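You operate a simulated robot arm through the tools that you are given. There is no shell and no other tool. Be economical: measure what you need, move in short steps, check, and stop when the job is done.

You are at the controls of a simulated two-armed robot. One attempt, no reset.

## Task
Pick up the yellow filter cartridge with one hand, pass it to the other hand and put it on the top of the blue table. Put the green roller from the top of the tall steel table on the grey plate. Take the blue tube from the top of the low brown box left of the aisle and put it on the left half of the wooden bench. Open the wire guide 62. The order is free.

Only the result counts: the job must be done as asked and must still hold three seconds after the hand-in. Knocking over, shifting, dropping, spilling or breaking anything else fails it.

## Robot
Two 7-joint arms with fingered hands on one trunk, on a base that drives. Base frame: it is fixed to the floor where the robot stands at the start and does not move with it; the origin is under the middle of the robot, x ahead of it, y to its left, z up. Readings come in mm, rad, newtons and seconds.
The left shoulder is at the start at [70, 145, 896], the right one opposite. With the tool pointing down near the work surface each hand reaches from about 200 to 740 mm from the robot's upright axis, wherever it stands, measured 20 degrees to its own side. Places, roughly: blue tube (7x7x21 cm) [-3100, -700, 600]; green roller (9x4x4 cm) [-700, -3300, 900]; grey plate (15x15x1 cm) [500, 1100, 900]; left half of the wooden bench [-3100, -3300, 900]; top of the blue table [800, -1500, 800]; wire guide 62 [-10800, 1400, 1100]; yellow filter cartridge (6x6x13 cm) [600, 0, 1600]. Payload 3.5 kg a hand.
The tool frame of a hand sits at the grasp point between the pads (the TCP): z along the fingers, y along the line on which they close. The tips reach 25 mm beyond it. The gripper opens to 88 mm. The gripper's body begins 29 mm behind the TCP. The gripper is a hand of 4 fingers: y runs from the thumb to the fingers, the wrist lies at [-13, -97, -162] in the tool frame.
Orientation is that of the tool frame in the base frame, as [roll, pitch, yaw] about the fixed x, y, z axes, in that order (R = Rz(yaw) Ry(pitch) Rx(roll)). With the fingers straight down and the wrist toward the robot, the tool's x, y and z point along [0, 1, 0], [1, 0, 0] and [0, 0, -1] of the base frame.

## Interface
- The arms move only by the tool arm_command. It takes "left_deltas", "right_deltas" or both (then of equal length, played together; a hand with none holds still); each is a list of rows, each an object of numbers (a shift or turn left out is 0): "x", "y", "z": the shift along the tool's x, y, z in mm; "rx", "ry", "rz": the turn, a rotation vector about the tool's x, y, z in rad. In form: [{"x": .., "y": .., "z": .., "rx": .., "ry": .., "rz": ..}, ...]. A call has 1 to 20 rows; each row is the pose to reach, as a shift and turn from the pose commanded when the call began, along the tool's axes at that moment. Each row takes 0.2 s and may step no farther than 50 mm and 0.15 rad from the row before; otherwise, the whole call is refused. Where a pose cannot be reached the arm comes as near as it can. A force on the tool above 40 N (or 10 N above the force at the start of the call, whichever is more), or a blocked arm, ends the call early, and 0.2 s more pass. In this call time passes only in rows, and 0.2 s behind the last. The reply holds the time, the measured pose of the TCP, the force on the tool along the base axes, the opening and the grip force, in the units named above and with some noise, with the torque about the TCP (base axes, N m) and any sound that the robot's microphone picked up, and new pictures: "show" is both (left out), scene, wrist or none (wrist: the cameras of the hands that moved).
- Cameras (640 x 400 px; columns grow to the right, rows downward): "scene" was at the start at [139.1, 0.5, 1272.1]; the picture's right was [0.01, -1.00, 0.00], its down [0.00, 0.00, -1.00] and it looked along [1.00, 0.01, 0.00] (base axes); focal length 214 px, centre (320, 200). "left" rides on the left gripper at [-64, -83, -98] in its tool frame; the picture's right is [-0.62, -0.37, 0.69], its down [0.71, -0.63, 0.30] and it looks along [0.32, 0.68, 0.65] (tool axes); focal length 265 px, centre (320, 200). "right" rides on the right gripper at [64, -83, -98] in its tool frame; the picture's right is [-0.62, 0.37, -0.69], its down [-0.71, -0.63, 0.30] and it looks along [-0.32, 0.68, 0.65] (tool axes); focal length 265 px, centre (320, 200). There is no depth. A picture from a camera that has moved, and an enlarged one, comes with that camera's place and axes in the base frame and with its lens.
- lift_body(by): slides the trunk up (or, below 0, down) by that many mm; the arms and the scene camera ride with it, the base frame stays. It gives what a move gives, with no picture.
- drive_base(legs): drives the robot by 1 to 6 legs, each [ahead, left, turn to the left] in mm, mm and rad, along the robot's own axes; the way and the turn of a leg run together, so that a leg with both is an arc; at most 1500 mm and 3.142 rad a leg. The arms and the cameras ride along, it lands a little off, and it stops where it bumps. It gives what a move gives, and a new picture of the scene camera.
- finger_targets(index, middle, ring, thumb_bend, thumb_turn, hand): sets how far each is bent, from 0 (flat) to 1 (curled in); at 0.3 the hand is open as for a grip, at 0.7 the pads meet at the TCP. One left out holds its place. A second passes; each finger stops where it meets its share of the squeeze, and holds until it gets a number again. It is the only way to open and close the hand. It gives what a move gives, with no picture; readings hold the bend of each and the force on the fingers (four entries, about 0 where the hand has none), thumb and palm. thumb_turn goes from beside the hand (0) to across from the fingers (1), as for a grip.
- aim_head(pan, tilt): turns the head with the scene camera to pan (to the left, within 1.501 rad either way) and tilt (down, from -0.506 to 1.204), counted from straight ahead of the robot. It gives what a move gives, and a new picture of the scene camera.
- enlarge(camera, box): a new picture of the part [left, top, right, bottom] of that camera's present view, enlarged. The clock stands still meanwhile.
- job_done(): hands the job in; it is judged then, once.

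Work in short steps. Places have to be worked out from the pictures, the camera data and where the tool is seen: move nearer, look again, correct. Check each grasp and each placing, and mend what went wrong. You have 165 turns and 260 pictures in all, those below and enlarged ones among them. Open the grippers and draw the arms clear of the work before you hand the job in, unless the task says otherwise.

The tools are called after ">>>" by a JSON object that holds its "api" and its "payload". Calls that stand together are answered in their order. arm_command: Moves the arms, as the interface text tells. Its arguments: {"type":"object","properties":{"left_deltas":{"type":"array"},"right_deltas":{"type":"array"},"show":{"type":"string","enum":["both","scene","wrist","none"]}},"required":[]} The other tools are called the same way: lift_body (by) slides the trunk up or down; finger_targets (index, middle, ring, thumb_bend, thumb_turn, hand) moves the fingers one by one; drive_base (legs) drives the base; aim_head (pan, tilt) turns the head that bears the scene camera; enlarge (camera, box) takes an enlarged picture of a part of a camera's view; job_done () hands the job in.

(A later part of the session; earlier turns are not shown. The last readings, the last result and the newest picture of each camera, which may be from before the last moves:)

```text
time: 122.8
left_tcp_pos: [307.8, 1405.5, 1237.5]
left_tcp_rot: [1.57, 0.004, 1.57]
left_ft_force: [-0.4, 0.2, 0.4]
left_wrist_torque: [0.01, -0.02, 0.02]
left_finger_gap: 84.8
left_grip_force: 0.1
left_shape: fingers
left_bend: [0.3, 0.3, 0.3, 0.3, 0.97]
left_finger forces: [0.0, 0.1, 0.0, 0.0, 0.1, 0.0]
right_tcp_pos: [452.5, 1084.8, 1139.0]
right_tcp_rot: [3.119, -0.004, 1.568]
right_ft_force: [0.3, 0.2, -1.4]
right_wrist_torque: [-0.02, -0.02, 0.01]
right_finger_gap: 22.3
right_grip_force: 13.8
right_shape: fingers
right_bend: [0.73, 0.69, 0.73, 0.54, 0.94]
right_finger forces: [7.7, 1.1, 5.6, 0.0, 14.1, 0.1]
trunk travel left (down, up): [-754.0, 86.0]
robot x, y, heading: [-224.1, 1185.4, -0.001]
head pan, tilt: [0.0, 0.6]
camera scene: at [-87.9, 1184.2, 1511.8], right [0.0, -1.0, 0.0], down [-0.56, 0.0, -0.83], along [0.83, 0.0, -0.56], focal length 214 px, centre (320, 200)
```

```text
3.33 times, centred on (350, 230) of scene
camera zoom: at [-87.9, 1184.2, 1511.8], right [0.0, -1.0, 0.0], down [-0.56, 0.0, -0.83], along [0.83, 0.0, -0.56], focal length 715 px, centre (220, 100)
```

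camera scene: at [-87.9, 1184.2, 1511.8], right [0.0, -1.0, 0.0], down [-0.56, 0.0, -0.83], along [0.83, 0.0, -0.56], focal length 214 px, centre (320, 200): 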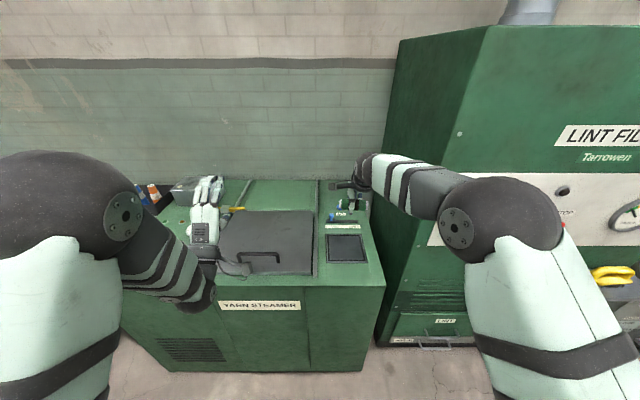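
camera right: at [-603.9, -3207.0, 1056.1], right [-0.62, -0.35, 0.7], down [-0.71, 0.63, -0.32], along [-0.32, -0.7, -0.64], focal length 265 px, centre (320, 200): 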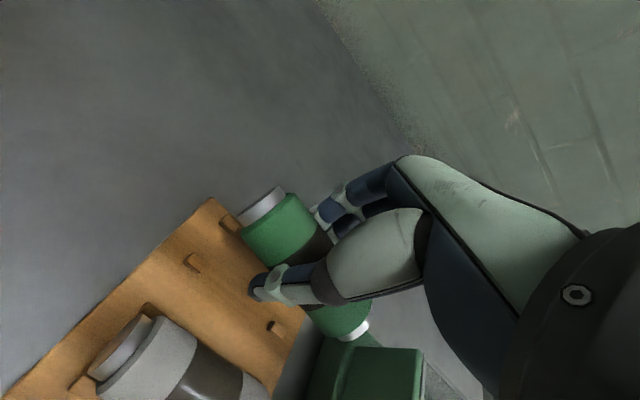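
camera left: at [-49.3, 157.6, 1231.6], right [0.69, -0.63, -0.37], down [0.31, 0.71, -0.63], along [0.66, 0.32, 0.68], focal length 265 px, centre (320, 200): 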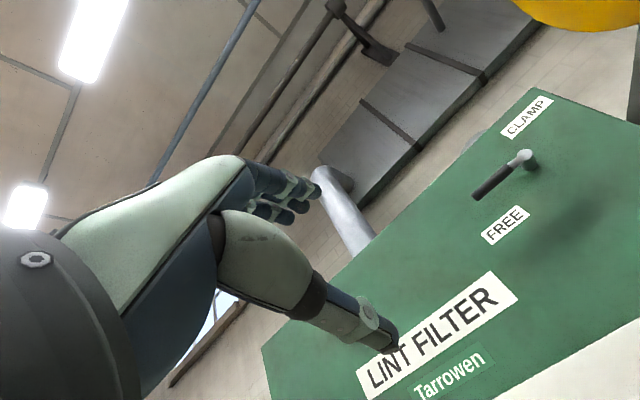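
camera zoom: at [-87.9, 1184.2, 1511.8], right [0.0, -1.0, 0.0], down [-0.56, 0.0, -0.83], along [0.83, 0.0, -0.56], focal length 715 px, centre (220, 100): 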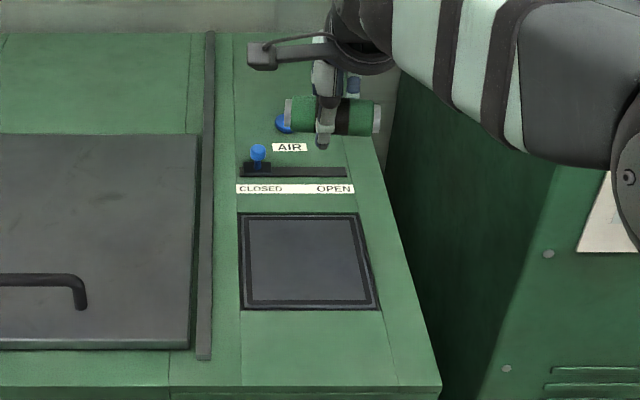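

Plate top triangulates to z≈900, centre ≈[493,1090]. I move over it and come down to about 50 mm above.

>>> {"api": "arm_command", "payload": {"right_deltas": [{"x": 5, "y": 40}, {"x": 5, "y": 40, "z": 45}, {"x": 5, "y": 40, "z": 90}, {"x": 5, "y": 40, "z": 130}, {"x": 5, "y": 40, "z": 165}, {"x": 5, "y": 40, "z": 180}]}}

>>> {"api": "enlarge", "payload": {"camera": "scene", "box": [270, 170, 430, 290]}}

```text
time: 124.2
left_tcp_pos: [309.9, 1404.2, 1235.5]
left_tcp_rot: [1.571, 0.005, 1.569]
left_ft_force: [0.1, 0.4, 1.0]
left_wrist_torque: [0.0, -0.02, -0.01]
left_finger_gap: 85.0
left_grip_force: 0.0
left_shape: fingers
left_bend: [0.3, 0.3, 0.3, 0.3, 0.97]
left_finger forces: [0.0, 0.1, 0.0, 0.0, 0.0, 0.0]
right_tcp_pos: [497.9, 1090.2, 957.0]
right_tcp_rot: [3.124, -0.003, 1.569]
right_ft_force: [0.5, -0.2, -1.4]
right_wrist_torque: [0.01, -0.02, 0.02]
right_finger_gap: 22.2
right_grip_force: 14.0
right_shape: fingers
right_bend: [0.73, 0.69, 0.73, 0.54, 0.94]
right_finger forces: [7.6, 1.0, 5.5, 0.0, 13.8, 0.1]
trunk travel left (down, up): [-754.0, 86.0]
robot x, y, heading: [-224.4, 1187.0, -0.003]
head pan, tilt: [0.0, 0.6]
camera scene: at [-86.0, 1184.2, 1511.7], right [0.0, -1.0, 0.0], down [-0.57, 0.0, -0.82], along [0.82, 0.0, -0.57], focal length 214 px, centre (320, 200)
camera right: at [413.1, 1154.5, 1055.2], right [0.35, -0.62, 0.7], down [-0.62, -0.71, -0.32], along [0.7, -0.32, -0.64], focal length 265 px, centre (320, 200)
```

scene: 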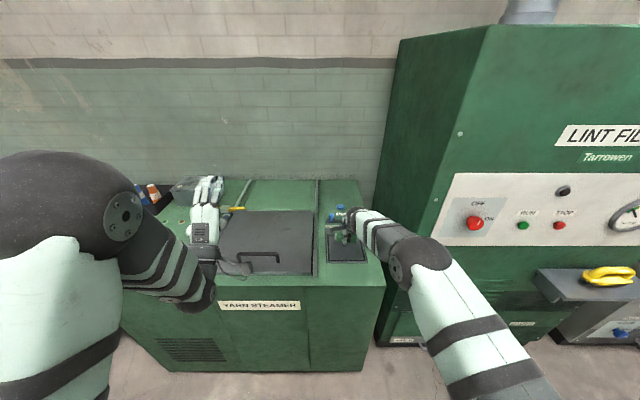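
right: 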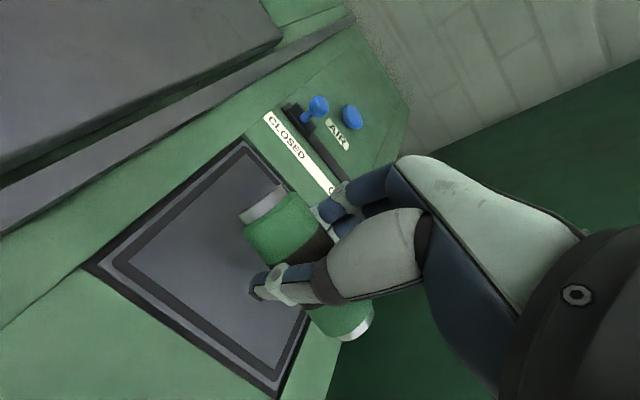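

```text
3.33 times, centred on (350, 230) of scene
camera zoom: at [-86.0, 1184.2, 1511.7], right [0.0, -1.0, 0.0], down [-0.57, 0.0, -0.82], along [0.82, 0.0, -0.57], focal length 715 px, centre (220, 100)
```

zoom: 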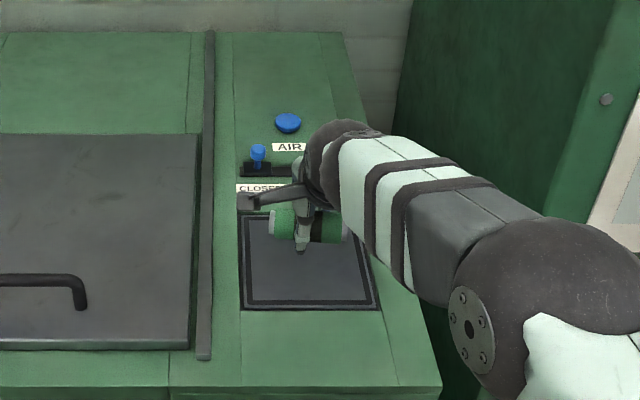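

The roller is centred over the plate. I lower in small rows until it touches.

>>> {"api": "arm_command", "payload": {"right_deltas": [{"z": 5}, {"z": 10}, {"z": 14}, {"z": 17}], "show": "none"}}

>>> {"api": "arm_command", "payload": {"right_deltas": [{"z": 2}, {"z": 4}, {"z": 6}], "show": "wrist"}}

```text
time: 125.2
left_tcp_pos: [309.3, 1403.9, 1236.2]
left_tcp_rot: [1.571, 0.003, 1.568]
left_ft_force: [0.5, -0.4, -0.3]
left_wrist_torque: [-0.03, 0.01, -0.02]
left_finger_gap: 84.6
left_grip_force: 0.0
left_shape: fingers
left_bend: [0.3, 0.3, 0.3, 0.3, 0.97]
left_finger forces: [0.0, 0.0, 0.1, 0.0, 0.0, 0.0]
right_tcp_pos: [498.4, 1089.1, 941.4]
right_tcp_rot: [3.122, -0.001, 1.568]
right_ft_force: [0.1, 0.0, -1.8]
right_wrist_torque: [0.01, 0.0, 0.01]
right_finger_gap: 22.3
right_grip_force: 13.7
right_shape: fingers
right_bend: [0.73, 0.69, 0.73, 0.54, 0.94]
right_finger forces: [7.6, 0.9, 5.6, 0.0, 13.8, 0.0]
trunk travel left (down, up): [-754.0, 86.0]
robot x, y, heading: [-220.4, 1186.7, -0.001]
head pan, tilt: [0.0, 0.6]
```

```text
time: 126.0
left_tcp_pos: [309.3, 1405.9, 1235.7]
left_tcp_rot: [1.571, 0.003, 1.573]
left_ft_force: [0.9, -0.5, -0.9]
left_wrist_torque: [-0.02, 0.0, -0.01]
left_finger_gap: 84.8
left_grip_force: 0.1
left_shape: fingers
left_bend: [0.3, 0.3, 0.3, 0.3, 0.97]
left_finger forces: [0.0, 0.0, 0.0, 0.1, 0.1, 0.0]
right_tcp_pos: [498.6, 1090.7, 936.6]
right_tcp_rot: [3.121, -0.001, 1.569]
right_ft_force: [-0.9, 0.4, -1.3]
right_wrist_torque: [0.01, 0.02, 0.04]
right_finger_gap: 22.0
right_grip_force: 13.9
right_shape: fingers
right_bend: [0.73, 0.69, 0.73, 0.54, 0.94]
right_finger forces: [7.6, 1.0, 5.4, 0.0, 13.8, 0.0]
trunk travel left (down, up): [-754.0, 86.0]
robot x, y, heading: [-227.0, 1185.0, 0.001]
head pan, tilt: [0.0, 0.6]
camera right: at [413.5, 1155.7, 1033.5], right [0.35, -0.62, 0.7], down [-0.62, -0.71, -0.32], along [0.7, -0.32, -0.64], focal length 265 px, centre (320, 200)
```

right: 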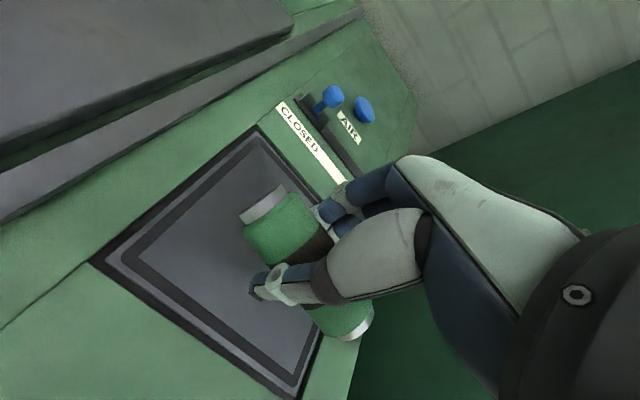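

No contact yet at z≈936. I continue in 2 mm rows.

>>> {"api": "arm_command", "payload": {"right_deltas": [{"z": 2}, {"z": 4}, {"z": 6}, {"z": 8}], "show": "none"}}

>>> {"api": "arm_command", "payload": {"right_deltas": [{"z": 2}, {"z": 4}, {"z": 6}], "show": "wrist"}}

```text
time: 127.0
left_tcp_pos: [310.3, 1405.7, 1235.3]
left_tcp_rot: [1.571, 0.004, 1.568]
left_ft_force: [0.8, -0.9, -0.3]
left_wrist_torque: [0.03, 0.01, 0.01]
left_finger_gap: 84.7
left_grip_force: 0.0
left_shape: fingers
left_bend: [0.3, 0.3, 0.3, 0.3, 0.97]
left_finger forces: [0.0, 0.0, 0.1, 0.1, 0.1, 0.1]
right_tcp_pos: [499.2, 1091.1, 928.1]
right_tcp_rot: [3.122, -0.003, 1.569]
right_ft_force: [0.2, 0.7, -2.2]
right_wrist_torque: [0.02, -0.03, 0.0]
right_finger_gap: 22.3
right_grip_force: 13.9
right_shape: fingers
right_bend: [0.73, 0.69, 0.73, 0.54, 0.94]
right_finger forces: [7.6, 1.0, 5.4, 0.1, 13.9, 0.1]
trunk travel left (down, up): [-754.0, 86.0]
robot x, y, heading: [-221.7, 1186.2, -0.001]
head pan, tilt: [0.0, 0.6]
```

```text
time: 127.8
left_tcp_pos: [309.1, 1405.5, 1237.2]
left_tcp_rot: [1.571, 0.003, 1.572]
left_ft_force: [0.5, 0.2, -0.3]
left_wrist_torque: [-0.03, -0.02, -0.01]
left_finger_gap: 84.9
left_grip_force: 0.1
left_shape: fingers
left_bend: [0.3, 0.3, 0.3, 0.3, 0.97]
left_finger forces: [0.1, 0.0, 0.0, 0.0, 0.0, 0.1]
right_tcp_pos: [498.1, 1090.8, 922.2]
right_tcp_rot: [3.121, -0.003, 1.569]
right_ft_force: [0.1, -0.3, -1.7]
right_wrist_torque: [-0.02, -0.01, -0.03]
right_finger_gap: 21.9
right_grip_force: 14.4
right_shape: fingers
right_bend: [0.73, 0.69, 0.73, 0.54, 0.94]
right_finger forces: [7.6, 1.0, 5.5, 0.0, 13.8, 0.0]
trunk travel left (down, up): [-754.0, 86.0]
robot x, y, heading: [-224.4, 1185.8, -0.001]
head pan, tilt: [0.0, 0.6]
camera right: at [414.1, 1155.3, 1019.5], right [0.35, -0.62, 0.7], down [-0.62, -0.71, -0.32], along [0.7, -0.32, -0.64], focal length 265 px, centre (320, 200)
```

right: 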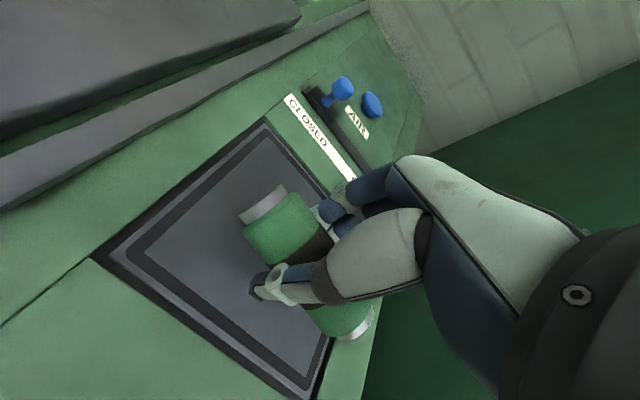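

Still free. I keep lowering in 2 mm rows.

>>> {"api": "arm_command", "payload": {"right_deltas": [{"z": 2}, {"z": 4}, {"z": 6}, {"z": 8}, {"z": 10}], "show": "wrist"}}

```text
time: 129.0
left_tcp_pos: [309.2, 1405.9, 1236.3]
left_tcp_rot: [1.571, 0.004, 1.571]
left_ft_force: [0.0, 0.7, -0.1]
left_wrist_torque: [-0.02, -0.04, 0.01]
left_finger_gap: 85.0
left_grip_force: 0.1
left_shape: fingers
left_bend: [0.3, 0.3, 0.3, 0.3, 0.97]
left_finger forces: [0.0, 0.1, 0.1, 0.0, 0.0, 0.0]
right_tcp_pos: [498.3, 1091.0, 912.3]
right_tcp_rot: [3.119, -0.004, 1.569]
right_ft_force: [-0.3, -0.7, -2.0]
right_wrist_torque: [0.02, -0.05, -0.03]
right_finger_gap: 22.0
right_grip_force: 14.1
right_shape: fingers
right_bend: [0.73, 0.69, 0.73, 0.54, 0.94]
right_finger forces: [7.6, 1.0, 5.6, 0.0, 13.8, 0.0]
trunk travel left (down, up): [-754.0, 86.0]
robot x, y, heading: [-229.8, 1183.7, 0.001]
head pan, tilt: [0.0, 0.6]
camera right: at [414.3, 1155.8, 1009.3], right [0.35, -0.62, 0.7], down [-0.62, -0.71, -0.32], along [0.7, -0.32, -0.64], focal length 265 px, centre (320, 200)
```

right: 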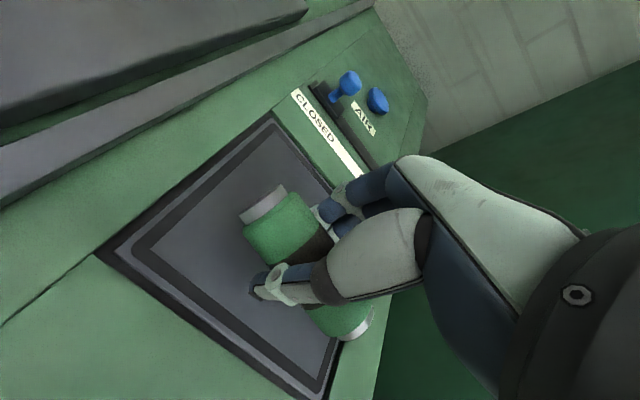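

Parallax suggests the plate is nearer z≈888. I continue down by 2 mm rows.

>>> {"api": "arm_command", "payload": {"right_deltas": [{"z": 2}, {"z": 4}, {"z": 6}, {"z": 8}], "show": "wrist"}}

```text
time: 130.0
left_tcp_pos: [310.0, 1405.7, 1236.7]
left_tcp_rot: [1.571, 0.005, 1.571]
left_ft_force: [0.9, -0.4, 0.5]
left_wrist_torque: [-0.01, 0.02, 0.01]
left_finger_gap: 84.9
left_grip_force: 0.1
left_shape: fingers
left_bend: [0.3, 0.3, 0.3, 0.3, 0.97]
left_finger forces: [0.0, 0.0, 0.1, 0.1, 0.1, 0.1]
right_tcp_pos: [499.8, 1089.8, 903.2]
right_tcp_rot: [3.12, -0.004, 1.57]
right_ft_force: [0.4, -0.2, -2.1]
right_wrist_torque: [0.04, -0.05, 0.0]
right_finger_gap: 21.9
right_grip_force: 14.1
right_shape: fingers
right_bend: [0.73, 0.69, 0.73, 0.54, 0.94]
right_finger forces: [7.7, 1.0, 5.6, 0.0, 13.8, 0.0]
trunk travel left (down, up): [-754.0, 86.0]
robot x, y, heading: [-225.5, 1187.0, -0.004]
head pan, tilt: [0.0, 0.6]
camera right: at [414.3, 1155.6, 1001.5], right [0.35, -0.62, 0.7], down [-0.62, -0.71, -0.32], along [0.7, -0.32, -0.64], focal length 265 px, centre (320, 200)
```

right: 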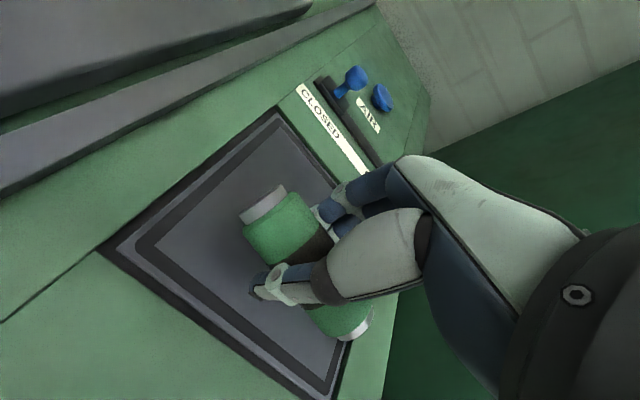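

Still free at 903; I continue.

>>> {"api": "arm_command", "payload": {"right_deltas": [{"z": 2}, {"z": 4}, {"z": 6}, {"z": 8}, {"z": 10}, {"z": 12}], "show": "wrist"}}

```text
time: 131.4
left_tcp_pos: [310.4, 1404.9, 1235.9]
left_tcp_rot: [1.571, 0.003, 1.571]
left_ft_force: [-0.2, -0.8, 0.1]
left_wrist_torque: [-0.02, 0.02, 0.02]
left_finger_gap: 84.5
left_grip_force: 0.0
left_shape: fingers
left_bend: [0.3, 0.3, 0.3, 0.3, 0.97]
left_finger forces: [0.0, 0.0, 0.0, 0.0, 0.0, 0.0]
right_tcp_pos: [498.5, 1090.8, 891.8]
right_tcp_rot: [3.122, -0.004, 1.569]
right_ft_force: [0.1, -1.0, -1.5]
right_wrist_torque: [0.04, -0.03, 0.01]
right_finger_gap: 22.1
right_grip_force: 14.0
right_shape: fingers
right_bend: [0.73, 0.69, 0.73, 0.54, 0.94]
right_finger forces: [7.6, 1.0, 5.4, 0.0, 13.7, 0.0]
trunk travel left (down, up): [-754.0, 86.0]
robot x, y, heading: [-227.5, 1184.2, 0.005]
head pan, tilt: [0.0, 0.6]
camera right: at [414.4, 1155.8, 989.6], right [0.35, -0.62, 0.7], down [-0.62, -0.71, -0.32], along [0.7, -0.32, -0.64], focal length 265 px, centre (320, 200)
```

right: 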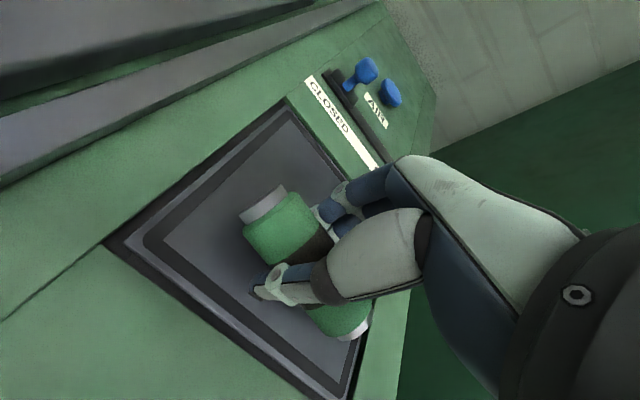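

Continuing down; the plate must be a little below 872.

>>> {"api": "arm_command", "payload": {"right_deltas": [{"z": 2}, {"z": 4}, {"z": 6}, {"z": 8}, {"z": 10}, {"z": 12}], "show": "wrist"}}

>>> {"api": "enlarge", "payload": {"camera": "scene", "box": [310, 190, 410, 270]}}

```text
time: 132.8
left_tcp_pos: [305.1, 1405.6, 1238.0]
left_tcp_rot: [1.566, 0.004, 1.572]
left_ft_force: [0.7, -0.4, 0.0]
left_wrist_torque: [0.0, 0.05, 0.0]
left_finger_gap: 84.7
left_grip_force: 0.0
left_shape: fingers
left_bend: [0.3, 0.3, 0.3, 0.3, 0.97]
left_finger forces: [0.0, 0.0, 0.0, 0.1, 0.0, 0.0]
right_tcp_pos: [498.5, 1091.0, 887.7]
right_tcp_rot: [3.107, -0.003, 1.568]
right_ft_force: [2.8, -1.2, 22.7]
right_wrist_torque: [0.09, 0.82, 0.0]
right_finger_gap: 21.7
right_grip_force: 28.6
right_shape: fingers
right_bend: [0.73, 0.69, 0.73, 0.55, 0.94]
right_finger forces: [8.2, 1.2, 6.4, 0.0, 41.6, 0.0]
trunk travel left (down, up): [-754.0, 86.0]
robot x, y, heading: [-224.1, 1183.5, 0.0]
head pan, tilt: [0.0, 0.6]
camera right: at [412.7, 1156.2, 983.8], right [0.34, -0.62, 0.7], down [-0.62, -0.71, -0.33], along [0.7, -0.32, -0.63], focal length 265 px, centre (320, 200)
```

right: 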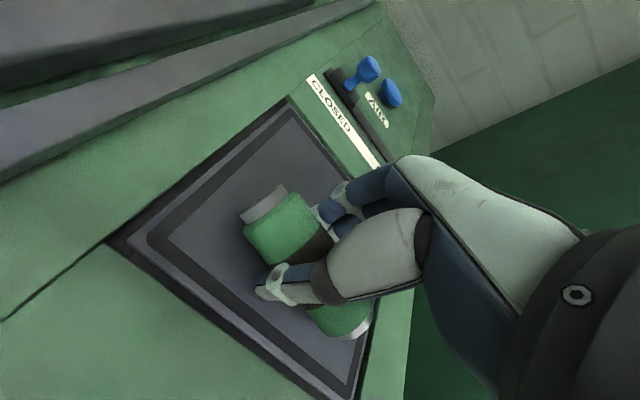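

```text
5.00 times, centred on (360, 230) of scene
camera zoom: at [-91.8, 1184.8, 1512.6], right [0.0, -1.0, 0.0], down [-0.56, 0.0, -0.83], along [0.83, 0.0, -0.56], focal length 1072 px, centre (120, 50)
```

zoom: 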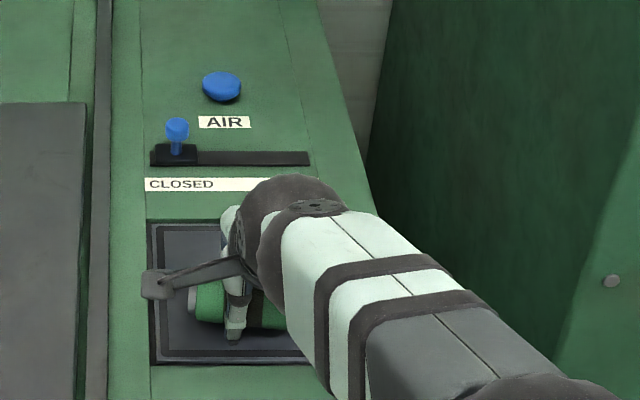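

Contact: 23 N, mainly through the thumb tip. I ease up until the force is nearly gone.

>>> {"api": "arm_command", "payload": {"right_deltas": [{"z": -4}, {"z": -7}], "show": "none"}}

```text
time: 133.4
left_tcp_pos: [308.0, 1405.6, 1237.9]
left_tcp_rot: [1.57, 0.003, 1.57]
left_ft_force: [0.9, -0.4, -0.8]
left_wrist_torque: [-0.01, 0.01, 0.01]
left_finger_gap: 84.9
left_grip_force: 0.1
left_shape: fingers
left_bend: [0.3, 0.3, 0.3, 0.3, 0.97]
left_finger forces: [0.1, 0.0, 0.1, 0.0, 0.1, 0.0]
right_tcp_pos: [497.5, 1090.8, 887.1]
right_tcp_rot: [3.123, -0.001, 1.57]
right_ft_force: [2.8, 0.2, 11.5]
right_wrist_torque: [0.07, 0.34, 0.02]
right_finger_gap: 21.3
right_grip_force: 23.7
right_shape: fingers
right_bend: [0.73, 0.69, 0.73, 0.56, 0.94]
right_finger forces: [8.5, 1.4, 6.6, 0.0, 29.5, 0.0]
trunk travel left (down, up): [-754.0, 86.0]
robot x, y, heading: [-223.2, 1185.8, -0.001]
head pan, tilt: [0.0, 0.6]
```

The torque shows the thumb tip, not the roller, touching. I lift 4 mm, tilt the hand about the roller axis by 0.24 rad so the thumb tip rises, then lower again.

>>> {"api": "arm_command", "payload": {"right_deltas": [{"z": -4}, {"z": -4, "rx": 0.12}, {"z": -4, "rx": 0.24}], "show": "none"}}

>>> {"api": "enlarge", "payload": {"camera": "right", "box": [0, 0, 640, 400]}}

```text
time: 134.2
left_tcp_pos: [309.2, 1405.0, 1236.8]
left_tcp_rot: [1.571, 0.003, 1.568]
left_ft_force: [-0.7, 0.4, -0.1]
left_wrist_torque: [0.0, 0.0, 0.02]
left_finger_gap: 84.7
left_grip_force: 0.1
left_shape: fingers
left_bend: [0.3, 0.3, 0.3, 0.3, 0.97]
left_finger forces: [0.0, 0.1, 0.0, 0.1, 0.0, 0.0]
right_tcp_pos: [476.3, 1089.0, 894.3]
right_tcp_rot: [-2.934, -0.009, 1.565]
right_ft_force: [0.8, 0.1, -2.6]
right_wrist_torque: [0.0, -0.03, 0.0]
right_finger_gap: 21.4
right_grip_force: 14.1
right_shape: fingers
right_bend: [0.73, 0.69, 0.73, 0.56, 0.94]
right_finger forces: [7.8, 1.1, 5.6, 0.0, 13.9, 0.0]
right hand out of reach, approached as far as the arm can: row 2, 3
trunk travel left (down, up): [-754.0, 86.0]
robot x, y, heading: [-225.4, 1187.0, -0.001]
head pan, tilt: [0.0, 0.6]
```

```text
1.00 times, centred on (320, 200) of right (not enlarged: the box is as wide or as high as the picture)
camera zoom: at [416.3, 1154.6, 1008.4], right [0.5, -0.63, 0.6], down [-0.68, -0.71, -0.17], along [0.53, -0.32, -0.78], focal length 265 px, centre (320, 200)
```

zoom: 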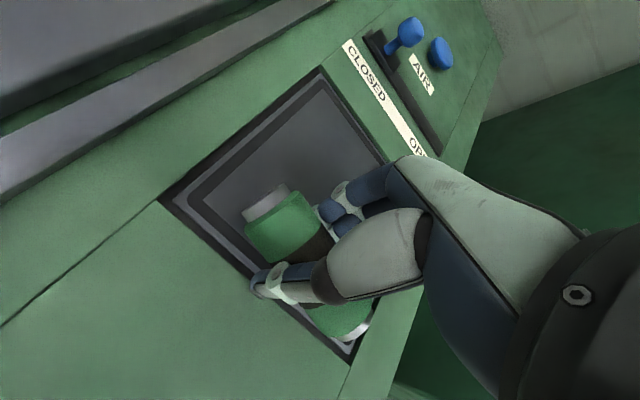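

The tilt pulled the hand back 21 mm (reach limit). I drive 30 mm ahead to recentre over the plate.

>>> {"api": "drive_base", "payload": {"legs": [[30, 0, 0]]}}

>>> {"api": "arm_command", "payload": {"right_deltas": [{"z": 2}, {"z": 4}, {"z": 6}, {"z": 8}, {"z": 10}], "show": "wrist"}}

```text
time: 135.0
left_tcp_pos: [333.3, 1405.5, 1238.8]
left_tcp_rot: [1.565, 0.003, 1.57]
left_ft_force: [-0.8, -0.2, 0.0]
left_wrist_torque: [0.01, 0.01, 0.03]
left_finger_gap: 84.6
left_grip_force: 0.2
left_shape: fingers
left_bend: [0.3, 0.3, 0.3, 0.3, 0.97]
left_finger forces: [0.0, 0.0, 0.0, 0.0, 0.1, 0.1]
right_tcp_pos: [502.9, 1091.0, 897.5]
right_tcp_rot: [-2.94, -0.009, 1.566]
right_ft_force: [0.0, -0.1, -0.9]
right_wrist_torque: [0.0, -0.05, -0.02]
right_finger_gap: 21.1
right_grip_force: 14.6
right_shape: fingers
right_bend: [0.73, 0.69, 0.73, 0.56, 0.94]
right_finger forces: [7.8, 1.2, 5.6, 0.0, 14.1, 0.0]
trunk travel left (down, up): [-754.0, 86.0]
robot x, y, heading: [-197.5, 1189.0, 0.004]
head pan, tilt: [0.0, 0.6]
camera scene: at [-63.8, 1184.3, 1512.5], right [0.0, -1.0, 0.0], down [-0.56, 0.0, -0.83], along [0.83, 0.0, -0.56], focal length 214 px, centre (320, 200)
```

scene: 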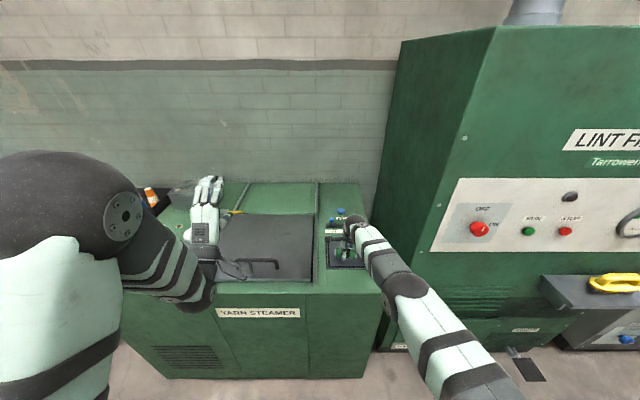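

```text
time: 136.2
left_tcp_pos: [338.3, 1404.9, 1236.7]
left_tcp_rot: [1.57, 0.004, 1.572]
left_ft_force: [-0.7, -0.3, 0.0]
left_wrist_torque: [0.02, -0.01, 0.04]
left_finger_gap: 84.6
left_grip_force: 0.0
left_shape: fingers
left_bend: [0.3, 0.3, 0.3, 0.3, 0.97]
left_finger forces: [0.1, 0.0, 0.0, 0.0, 0.0, 0.0]
right_tcp_pos: [505.9, 1089.9, 884.5]
right_tcp_rot: [-2.937, -0.009, 1.566]
right_ft_force: [1.1, -0.1, 1.7]
right_wrist_torque: [0.02, -0.03, -0.01]
right_finger_gap: 21.0
right_grip_force: 17.1
right_shape: fingers
right_bend: [0.73, 0.71, 0.73, 0.56, 0.94]
right_finger forces: [11.1, 2.6, 5.3, 0.1, 14.9, 0.1]
trunk travel left (down, up): [-754.0, 86.0]
robot x, y, heading: [-193.2, 1186.6, 0.003]
head pan, tilt: [0.0, 0.6]
camera right: at [444.1, 1155.5, 999.2], right [0.5, -0.63, 0.6], down [-0.68, -0.71, -0.18], along [0.53, -0.32, -0.78], focal length 265 px, centre (320, 200)
```

right: 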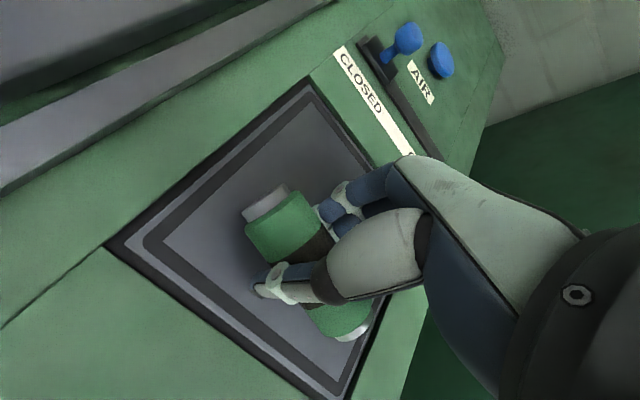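

Light contact with nearly no torque: the roller is about on the plate. I open slightly first to let it settle inside the fingers.

>>> {"api": "finger_targets", "payload": {"hand": "right", "index": 0.52, "middle": 0.52, "ring": 0.52, "thumb_bend": 0.46}}

>>> {"api": "enlarge", "payload": {"camera": "right", "box": [0, 0, 640, 400]}}

```text
time: 137.2
left_tcp_pos: [334.1, 1406.9, 1237.5]
left_tcp_rot: [1.567, 0.003, 1.567]
left_ft_force: [0.1, -0.2, 0.5]
left_wrist_torque: [0.01, -0.01, 0.0]
left_finger_gap: 84.8
left_grip_force: 0.1
left_shape: fingers
left_bend: [0.3, 0.3, 0.3, 0.3, 0.97]
left_finger forces: [0.0, 0.0, 0.0, 0.1, 0.0, 0.0]
right_tcp_pos: [504.1, 1090.0, 889.7]
right_tcp_rot: [-2.946, -0.009, 1.566]
right_ft_force: [0.1, 0.0, 25.5]
right_wrist_torque: [0.05, -0.33, -0.01]
right_finger_gap: 34.6
right_grip_force: 13.3
right_shape: fingers
right_bend: [0.6, 0.55, 0.53, 0.46, 0.97]
right_finger forces: [15.9, 7.5, 1.7, 0.1, 0.4, 0.0]
trunk travel left (down, up): [-754.0, 86.0]
robot x, y, heading: [-198.2, 1185.5, -0.002]
head pan, tilt: [0.0, 0.6]
```

```text
1.00 times, centred on (320, 200) of right (not enlarged: the box is as wide or as high as the picture)
camera zoom: at [441.3, 1156.2, 1003.9], right [0.49, -0.63, 0.6], down [-0.68, -0.71, -0.18], along [0.54, -0.32, -0.78], focal length 265 px, centre (320, 200)
```

zoom: 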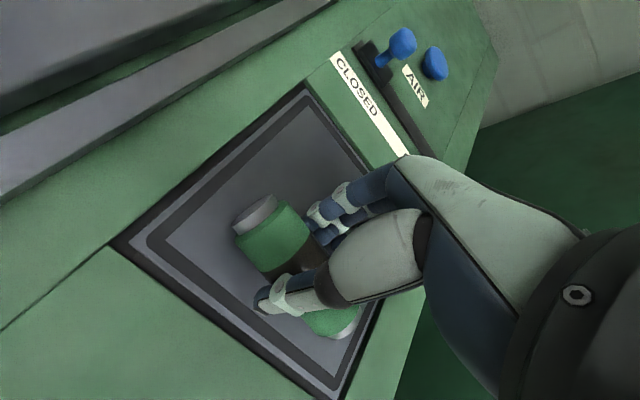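

The roller is on the plate; the straightening fingers press on the plate. I raise 12 mm vertically, then open fully.

>>> {"api": "arm_command", "payload": {"right_deltas": [{"y": -1, "z": -5}, {"y": -2.4, "z": -12}], "show": "wrist"}}

>>> {"api": "finger_targets", "payload": {"hand": "right", "index": 0.38, "middle": 0.38, "ring": 0.38, "thumb_bend": 0.36}}

>>> {"api": "enlarge", "payload": {"camera": "right", "box": [0, 0, 640, 400]}}

```text
time: 137.8
left_tcp_pos: [338.3, 1405.6, 1236.5]
left_tcp_rot: [1.57, 0.005, 1.573]
left_ft_force: [-0.7, -0.3, -0.1]
left_wrist_torque: [0.02, -0.01, 0.0]
left_finger_gap: 84.7
left_grip_force: 0.1
left_shape: fingers
left_bend: [0.3, 0.3, 0.3, 0.3, 0.97]
left_finger forces: [0.0, 0.1, 0.0, 0.1, 0.0, 0.0]
right_tcp_pos: [504.0, 1090.0, 893.6]
right_tcp_rot: [-2.929, -0.006, 1.566]
right_ft_force: [-0.1, -0.1, 1.5]
right_wrist_torque: [0.02, -0.03, -0.04]
right_finger_gap: 43.6
right_grip_force: 0.5
right_shape: fingers
right_bend: [0.52, 0.53, 0.52, 0.46, 0.97]
right_finger forces: [0.1, 0.9, 0.0, 0.0, 0.1, 0.1]
trunk travel left (down, up): [-754.0, 86.0]
robot x, y, heading: [-193.0, 1189.2, 0.001]
head pan, tilt: [0.0, 0.6]
camera right: at [443.3, 1155.1, 1007.9], right [0.5, -0.63, 0.59], down [-0.68, -0.71, -0.17], along [0.53, -0.32, -0.79], focal length 265 px, centre (320, 200)
```

right: 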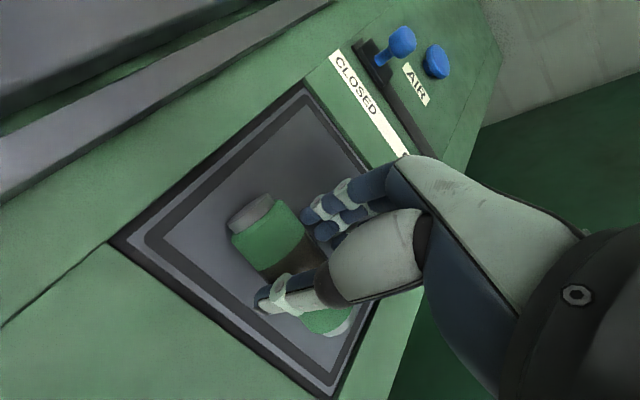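

```text
time: 138.8
left_tcp_pos: [338.3, 1406.3, 1235.8]
left_tcp_rot: [1.571, 0.003, 1.571]
left_ft_force: [-0.3, 0.4, 0.1]
left_wrist_torque: [0.01, 0.01, 0.02]
left_finger_gap: 84.6
left_grip_force: 0.1
left_shape: fingers
left_bend: [0.3, 0.3, 0.3, 0.3, 0.97]
left_finger forces: [0.1, 0.0, 0.0, 0.1, 0.0, 0.1]
right_tcp_pos: [505.0, 1091.3, 896.4]
right_tcp_rot: [-2.934, -0.006, 1.565]
right_ft_force: [-0.5, -0.1, -0.6]
right_wrist_torque: [0.03, 0.0, 0.0]
right_finger_gap: 69.7
right_grip_force: 0.1
right_shape: fingers
right_bend: [0.38, 0.38, 0.38, 0.36, 0.97]
right_finger forces: [0.1, 0.0, 0.1, 0.1, 0.0, 0.1]
trunk travel left (down, up): [-754.0, 86.0]
robot x, y, heading: [-195.6, 1184.1, 0.001]
head pan, tilt: [0.0, 0.6]
```

```text
1.00 times, centred on (320, 200) of right (not enlarged: the box is as wide or as high as the picture)
camera zoom: at [444.2, 1155.2, 1010.6], right [0.5, -0.63, 0.6], down [-0.68, -0.71, -0.17], along [0.53, -0.32, -0.78], focal length 265 px, centre (320, 200)
```

zoom: 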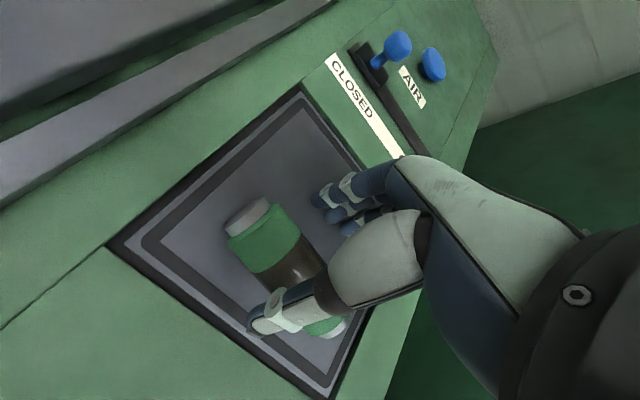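

Roller rests freely. I raise the hand vertically away.

>>> {"api": "arm_command", "payload": {"right_deltas": [{"y": -5, "z": -24}, {"y": -10, "z": -49}, {"y": -18, "z": -90}, {"y": -26, "z": -130}, {"y": -34, "z": -170}], "show": "wrist"}}

>>> {"api": "enlarge", "payload": {"camera": "scene", "box": [290, 180, 430, 280]}}

```text
time: 140.0
left_tcp_pos: [338.0, 1405.7, 1235.5]
left_tcp_rot: [1.57, 0.003, 1.568]
left_ft_force: [0.7, -0.6, 0.4]
left_wrist_torque: [0.02, -0.04, -0.01]
left_finger_gap: 85.0
left_grip_force: 0.1
left_shape: fingers
left_bend: [0.3, 0.3, 0.3, 0.3, 0.97]
left_finger forces: [0.0, 0.0, 0.0, 0.1, 0.1, 0.0]
right_tcp_pos: [506.8, 1089.5, 1071.0]
right_tcp_rot: [-2.935, -0.01, 1.566]
right_ft_force: [0.2, 0.4, -0.3]
right_wrist_torque: [0.0, 0.0, 0.01]
right_finger_gap: 69.6
right_grip_force: 0.1
right_shape: fingers
right_bend: [0.38, 0.38, 0.38, 0.36, 0.97]
right_finger forces: [0.0, 0.0, 0.0, 0.0, 0.1, 0.1]
trunk travel left (down, up): [-754.0, 86.0]
robot x, y, heading: [-194.2, 1188.6, -0.002]
head pan, tilt: [0.0, 0.6]
camera right: at [445.5, 1155.0, 1185.7], right [0.5, -0.63, 0.6], down [-0.68, -0.71, -0.17], along [0.53, -0.32, -0.78], focal length 265 px, centre (320, 200)
```

right: 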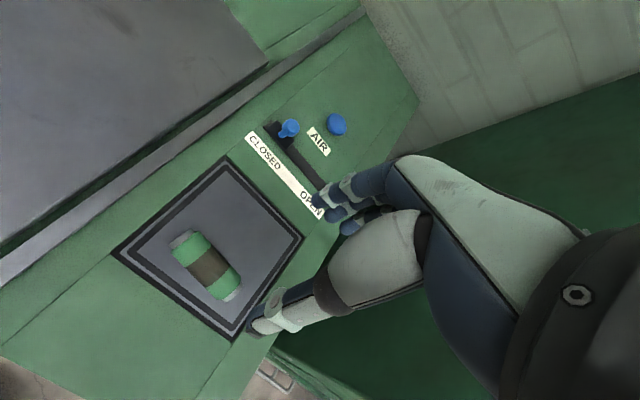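

```text
4.00 times, centred on (360, 230) of scene
camera zoom: at [-57.6, 1184.5, 1511.7], right [0.0, -1.0, 0.0], down [-0.56, 0.0, -0.83], along [0.83, 0.0, -0.56], focal length 858 px, centre (160, 80)
```

zoom: 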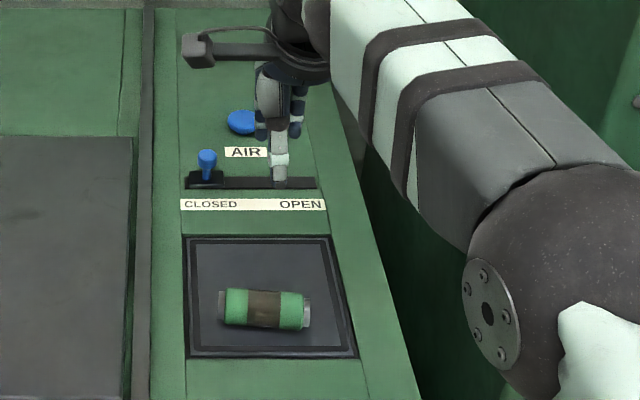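

The roller lies well on the plate. Now the blue tube: I back off, turn around to face −x and look.

>>> {"api": "drive_base", "payload": {"legs": [[-800, 0, 0], [0, 0, 3.14]]}}

>>> {"api": "aim_head", "payload": {"pan": 0.5, "tilt": 0.3}}

```text
time: 151.7
left_tcp_pos: [-1529.7, 967.9, 1236.8]
left_tcp_rot: [1.571, 0.003, -1.571]
left_ft_force: [-0.7, 0.4, -0.5]
left_wrist_torque: [0.02, 0.01, 0.0]
left_finger_gap: 84.8
left_grip_force: 0.0
left_shape: fingers
left_bend: [0.3, 0.3, 0.3, 0.3, 0.97]
left_finger forces: [0.0, 0.0, 0.1, 0.1, 0.0, 0.0]
right_tcp_pos: [-1696.7, 1283.0, 1069.5]
right_tcp_rot: [-2.934, -0.009, -1.578]
right_ft_force: [0.0, -0.7, 0.1]
right_wrist_torque: [0.0, 0.02, 0.01]
right_finger_gap: 69.5
right_grip_force: 0.0
right_shape: fingers
right_bend: [0.38, 0.38, 0.38, 0.36, 0.97]
right_finger forces: [0.0, 0.0, 0.0, 0.0, 0.1, 0.0]
trunk travel left (down, up): [-754.0, 86.0]
robot x, y, heading: [-995.7, 1189.2, -3.141]
head pan, tilt: [0.0, 0.6]
camera scene: at [-1135.8, 1186.8, 1511.7], right [0.0, 1.0, 0.0], down [0.57, 0.0, -0.82], along [-0.82, 0.0, -0.57], focal length 214 px, centre (320, 200)
```

scene: 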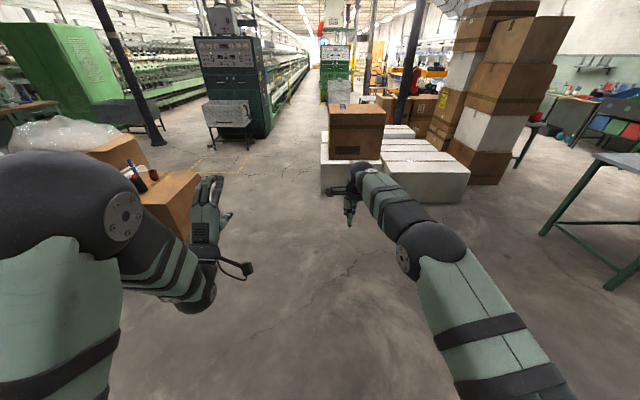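

```text
time: 152.6
left_tcp_pos: [-1529.6, 967.2, 1235.3]
left_tcp_rot: [1.571, 0.004, -1.572]
left_ft_force: [0.5, 0.0, 0.1]
left_wrist_torque: [0.0, 0.02, -0.04]
left_finger_gap: 84.6
left_grip_force: 0.1
left_shape: fingers
left_bend: [0.3, 0.3, 0.3, 0.3, 0.97]
left_finger forces: [0.1, 0.0, 0.0, 0.1, 0.1, 0.0]
right_tcp_pos: [-1697.2, 1283.3, 1070.8]
right_tcp_rot: [-2.935, -0.009, -1.578]
right_ft_force: [0.0, 1.0, -0.5]
right_wrist_torque: [0.01, 0.01, 0.0]
right_finger_gap: 69.7
right_grip_force: 0.0
right_shape: fingers
right_bend: [0.38, 0.38, 0.38, 0.36, 0.97]
right_finger forces: [0.0, 0.0, 0.1, 0.0, 0.0, 0.0]
trunk travel left (down, up): [-754.0, 86.0]
robot x, y, heading: [-992.3, 1185.5, -3.143]
head pan, tilt: [0.499, 0.3]
camera scene: at [-1129.4, 1142.2, 1539.1], right [-0.48, 0.88, 0.0], down [0.26, 0.14, -0.96], along [-0.84, -0.46, -0.3], focal length 214 px, centre (320, 200)
```

scene: 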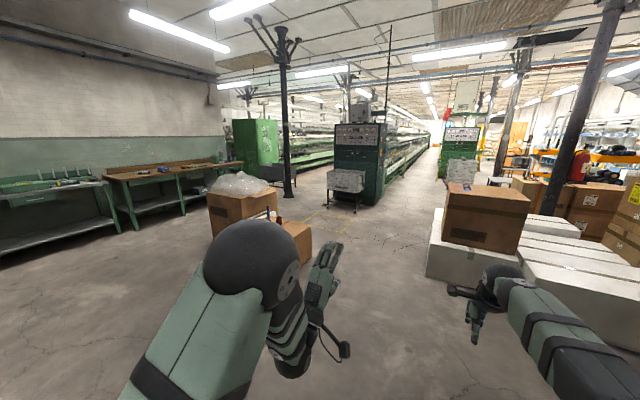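

The tube's low box lies ahead-left near (−2950,−550). I drive left then ahead to come before it.

>>> {"api": "drive_base", "payload": {"legs": [[0, 1500, 0], [700, 300, 0]]}}

>>> {"api": "aim_head", "payload": {"pan": 0.0, "tilt": 0.55}}

```text
time: 163.7
left_tcp_pos: [-2227.0, -832.5, 1235.2]
left_tcp_rot: [1.57, 0.003, -1.566]
left_ft_force: [0.3, 0.5, 0.0]
left_wrist_torque: [0.0, 0.01, -0.01]
left_finger_gap: 84.5
left_grip_force: 0.2
left_shape: fingers
left_bend: [0.3, 0.3, 0.3, 0.3, 0.97]
left_finger forces: [0.0, 0.1, 0.1, 0.1, 0.1, 0.0]
right_tcp_pos: [-2396.4, -516.6, 1072.3]
right_tcp_rot: [-2.936, -0.008, -1.57]
right_ft_force: [-1.1, 0.2, -0.7]
right_wrist_torque: [0.02, -0.03, -0.01]
right_finger_gap: 69.6
right_grip_force: 0.0
right_shape: fingers
right_bend: [0.38, 0.38, 0.38, 0.36, 0.97]
right_finger forces: [0.1, 0.0, 0.1, 0.1, 0.1, 0.0]
trunk travel left (down, up): [-754.0, 86.0]
robot x, y, heading: [-1701.1, -605.8, -3.14]
head pan, tilt: [0.499, 0.3]
camera scene: at [-1827.6, -654.7, 1539.3], right [-0.48, 0.88, 0.0], down [0.26, 0.14, -0.96], along [-0.84, -0.46, -0.3], focal length 214 px, centre (320, 200)
```

scene: 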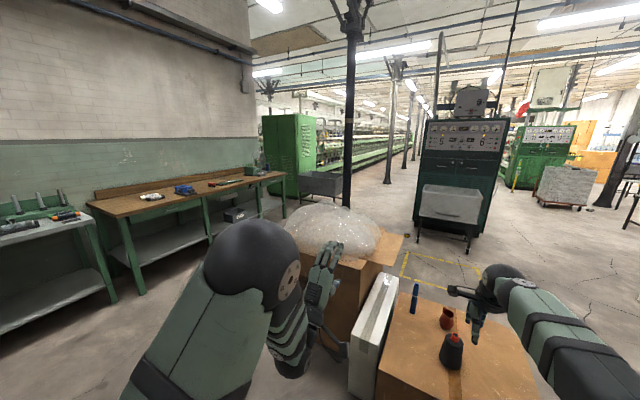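

```text
time: 164.6
left_tcp_pos: [-2227.6, -833.1, 1235.5]
left_tcp_rot: [1.57, 0.004, -1.564]
left_ft_force: [-0.8, -0.5, 1.1]
left_wrist_torque: [0.01, -0.02, 0.02]
left_finger_gap: 85.1
left_grip_force: 0.1
left_shape: fingers
left_bend: [0.3, 0.3, 0.3, 0.3, 0.97]
left_finger forces: [0.0, 0.0, 0.0, 0.0, 0.0, 0.0]
right_tcp_pos: [-2396.6, -517.1, 1070.1]
right_tcp_rot: [-2.937, -0.01, -1.573]
right_ft_force: [-0.2, 1.5, -0.2]
right_wrist_torque: [0.02, 0.02, 0.03]
right_finger_gap: 69.9
right_grip_force: 0.0
right_shape: fingers
right_bend: [0.38, 0.38, 0.38, 0.36, 0.97]
right_finger forces: [0.1, 0.0, 0.0, 0.0, 0.1, 0.0]
trunk travel left (down, up): [-754.0, 86.0]
robot x, y, heading: [-1695.1, -609.1, -3.134]
head pan, tilt: [0.0, 0.55]
camera scene: at [-1836.3, -610.5, 1516.2], right [-0.01, 1.0, 0.0], down [0.52, 0.0, -0.85], along [-0.85, -0.01, -0.52], focal length 214 px, centre (320, 200)
```

scene: 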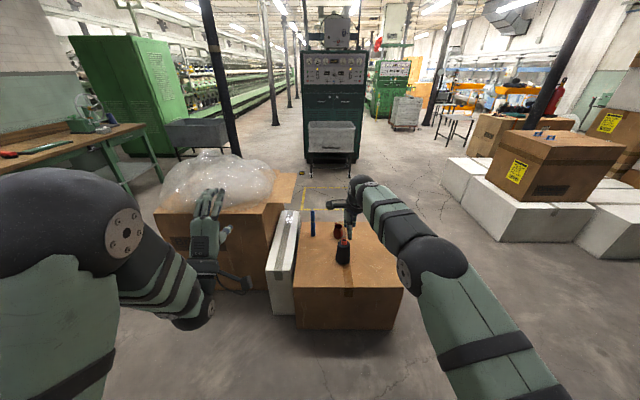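

>>> {"api": "enlarge", "payload": {"camera": "scene", "box": [260, 180, 400, 300]}}

```text
3.33 times, centred on (330, 240) of scene
camera zoom: at [-1836.3, -610.5, 1516.2], right [-0.01, 1.0, 0.0], down [0.52, 0.0, -0.85], along [-0.85, -0.01, -0.52], focal length 715 px, centre (287, 67)
```

zoom: 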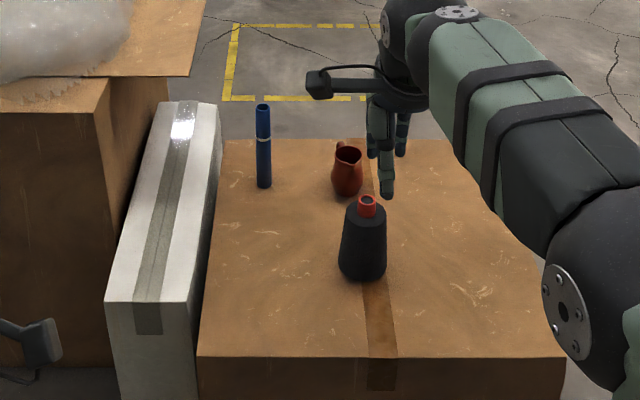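

The blue tube stands at about [−3025,−676], base z≈490, top ≈700; jug and bottle to its right. I'll take it from above with the left hand; first I turn the left hand to point down.

>>> {"api": "arm_command", "payload": {"left_deltas": [{"x": -10, "z": 6, "rx": 0.131}, {"x": -19, "z": 12, "rx": 0.262}, {"x": -29, "z": 18, "rx": 0.393}, {"x": -38, "z": 23, "rx": 0.524}, {"x": -48, "z": 29, "rx": 0.654}, {"x": -58, "z": 35, "rx": 0.785}, {"x": -67, "z": 41, "rx": 0.916}, {"x": -77, "z": 47, "rx": 1.047}, {"x": -86, "z": 53, "rx": 1.178}, {"x": -96, "z": 58, "rx": 1.309}, {"x": -105, "z": 64, "rx": 1.44}, {"x": -115, "z": 70, "rx": 1.571}], "show": "none"}}

>>> {"api": "lift_body", "payload": {"by": -200}}

>>> {"api": "drive_base", "payload": {"legs": [[600, -33, -0.008]]}}

>>> {"api": "enlarge", "payload": {"camera": "left", "box": [0, 0, 640, 400]}}

```text
time: 167.2
left_tcp_pos: [-2298.2, -715.4, 1234.9]
left_tcp_rot: [-3.138, 0.001, -1.567]
left_ft_force: [-0.7, -0.5, 0.4]
left_wrist_torque: [-0.02, -0.02, 0.01]
left_finger_gap: 84.7
left_grip_force: 0.3
left_shape: fingers
left_bend: [0.3, 0.3, 0.3, 0.3, 0.97]
left_finger forces: [0.0, 0.0, 0.1, 0.1, 0.1, 0.0]
right_tcp_pos: [-2398.0, -516.1, 1070.2]
right_tcp_rot: [-2.933, -0.011, -1.572]
right_ft_force: [-0.6, 1.2, 0.1]
right_wrist_torque: [-0.03, -0.02, -0.01]
right_finger_gap: 69.6
right_grip_force: 0.0
right_shape: fingers
right_bend: [0.38, 0.38, 0.38, 0.36, 0.97]
right_finger forces: [0.0, 0.1, 0.0, 0.0, 0.1, 0.1]
trunk travel left (down, up): [-754.0, 86.0]
robot x, y, heading: [-1694.2, -609.6, -3.135]
head pan, tilt: [0.0, 0.55]
```

```text
time: 169.4
left_tcp_pos: [-2297.5, -717.2, 1037.2]
left_tcp_rot: [3.141, 0.004, -1.566]
left_ft_force: [0.9, -0.3, 0.3]
left_wrist_torque: [-0.01, 0.03, -0.04]
left_finger_gap: 84.8
left_grip_force: 0.1
left_shape: fingers
left_bend: [0.3, 0.3, 0.3, 0.3, 0.97]
left_finger forces: [0.0, 0.0, 0.0, 0.1, 0.0, 0.0]
right_tcp_pos: [-2396.7, -516.1, 870.9]
right_tcp_rot: [-2.935, -0.007, -1.573]
right_ft_force: [0.1, -0.1, 0.5]
right_wrist_torque: [0.02, -0.04, 0.01]
right_finger_gap: 69.5
right_grip_force: 0.1
right_shape: fingers
right_bend: [0.38, 0.38, 0.38, 0.36, 0.97]
right_finger forces: [0.1, 0.1, 0.0, 0.1, 0.0, 0.1]
trunk travel left (down, up): [-554.0, 286.0]
robot x, y, heading: [-1693.4, -609.6, -3.137]
head pan, tilt: [0.0, 0.55]
```

```text
time: 172.8
left_tcp_pos: [-2899.2, -679.7, 1036.2]
left_tcp_rot: [3.141, 0.003, -1.575]
left_ft_force: [-0.4, 0.4, 0.5]
left_wrist_torque: [0.01, -0.02, 0.03]
left_finger_gap: 84.8
left_grip_force: 0.0
left_shape: fingers
left_bend: [0.3, 0.3, 0.3, 0.3, 0.97]
left_finger forces: [0.0, 0.0, 0.2, 0.0, 0.0, 0.0]
right_tcp_pos: [-2995.2, -479.0, 870.6]
right_tcp_rot: [-2.935, -0.009, -1.58]
right_ft_force: [-0.2, -0.8, 0.3]
right_wrist_torque: [0.01, 0.0, -0.01]
right_finger_gap: 69.5
right_grip_force: 0.0
right_shape: fingers
right_bend: [0.38, 0.38, 0.38, 0.36, 0.97]
right_finger forces: [0.1, 0.0, 0.1, 0.0, 0.1, 0.0]
trunk travel left (down, up): [-554.0, 286.0]
robot x, y, heading: [-2292.4, -578.3, 3.14]
head pan, tilt: [0.0, 0.55]
camera scene: at [-2436.6, -576.5, 1316.2], right [0.0, 1.0, 0.0], down [0.52, 0.0, -0.85], along [-0.85, 0.0, -0.52], focal length 214 px, centre (320, 200)
```

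scene: 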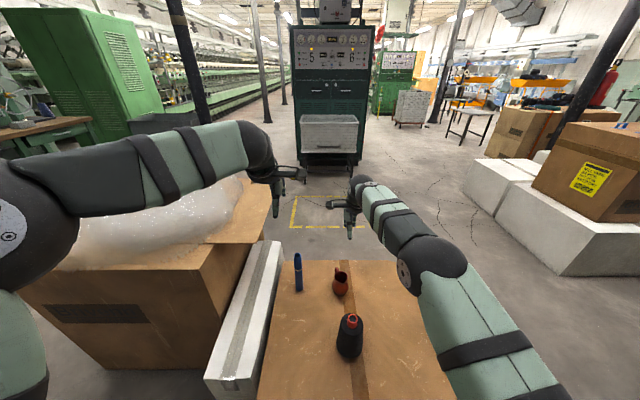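

```text
1.00 times, centred on (320, 200) of left (not enlarged: the box is as wide or as high as the picture)
camera zoom: at [-2814.8, -615.6, 1134.2], right [0.37, 0.62, -0.69], down [0.63, -0.72, -0.31], along [-0.68, -0.32, -0.65], focal length 265 px, centre (320, 200)
```

zoom: 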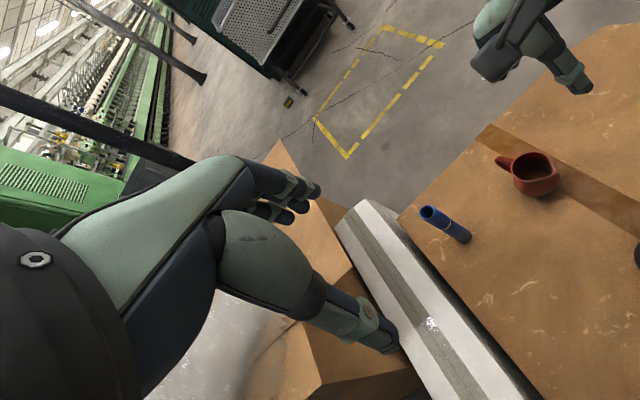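

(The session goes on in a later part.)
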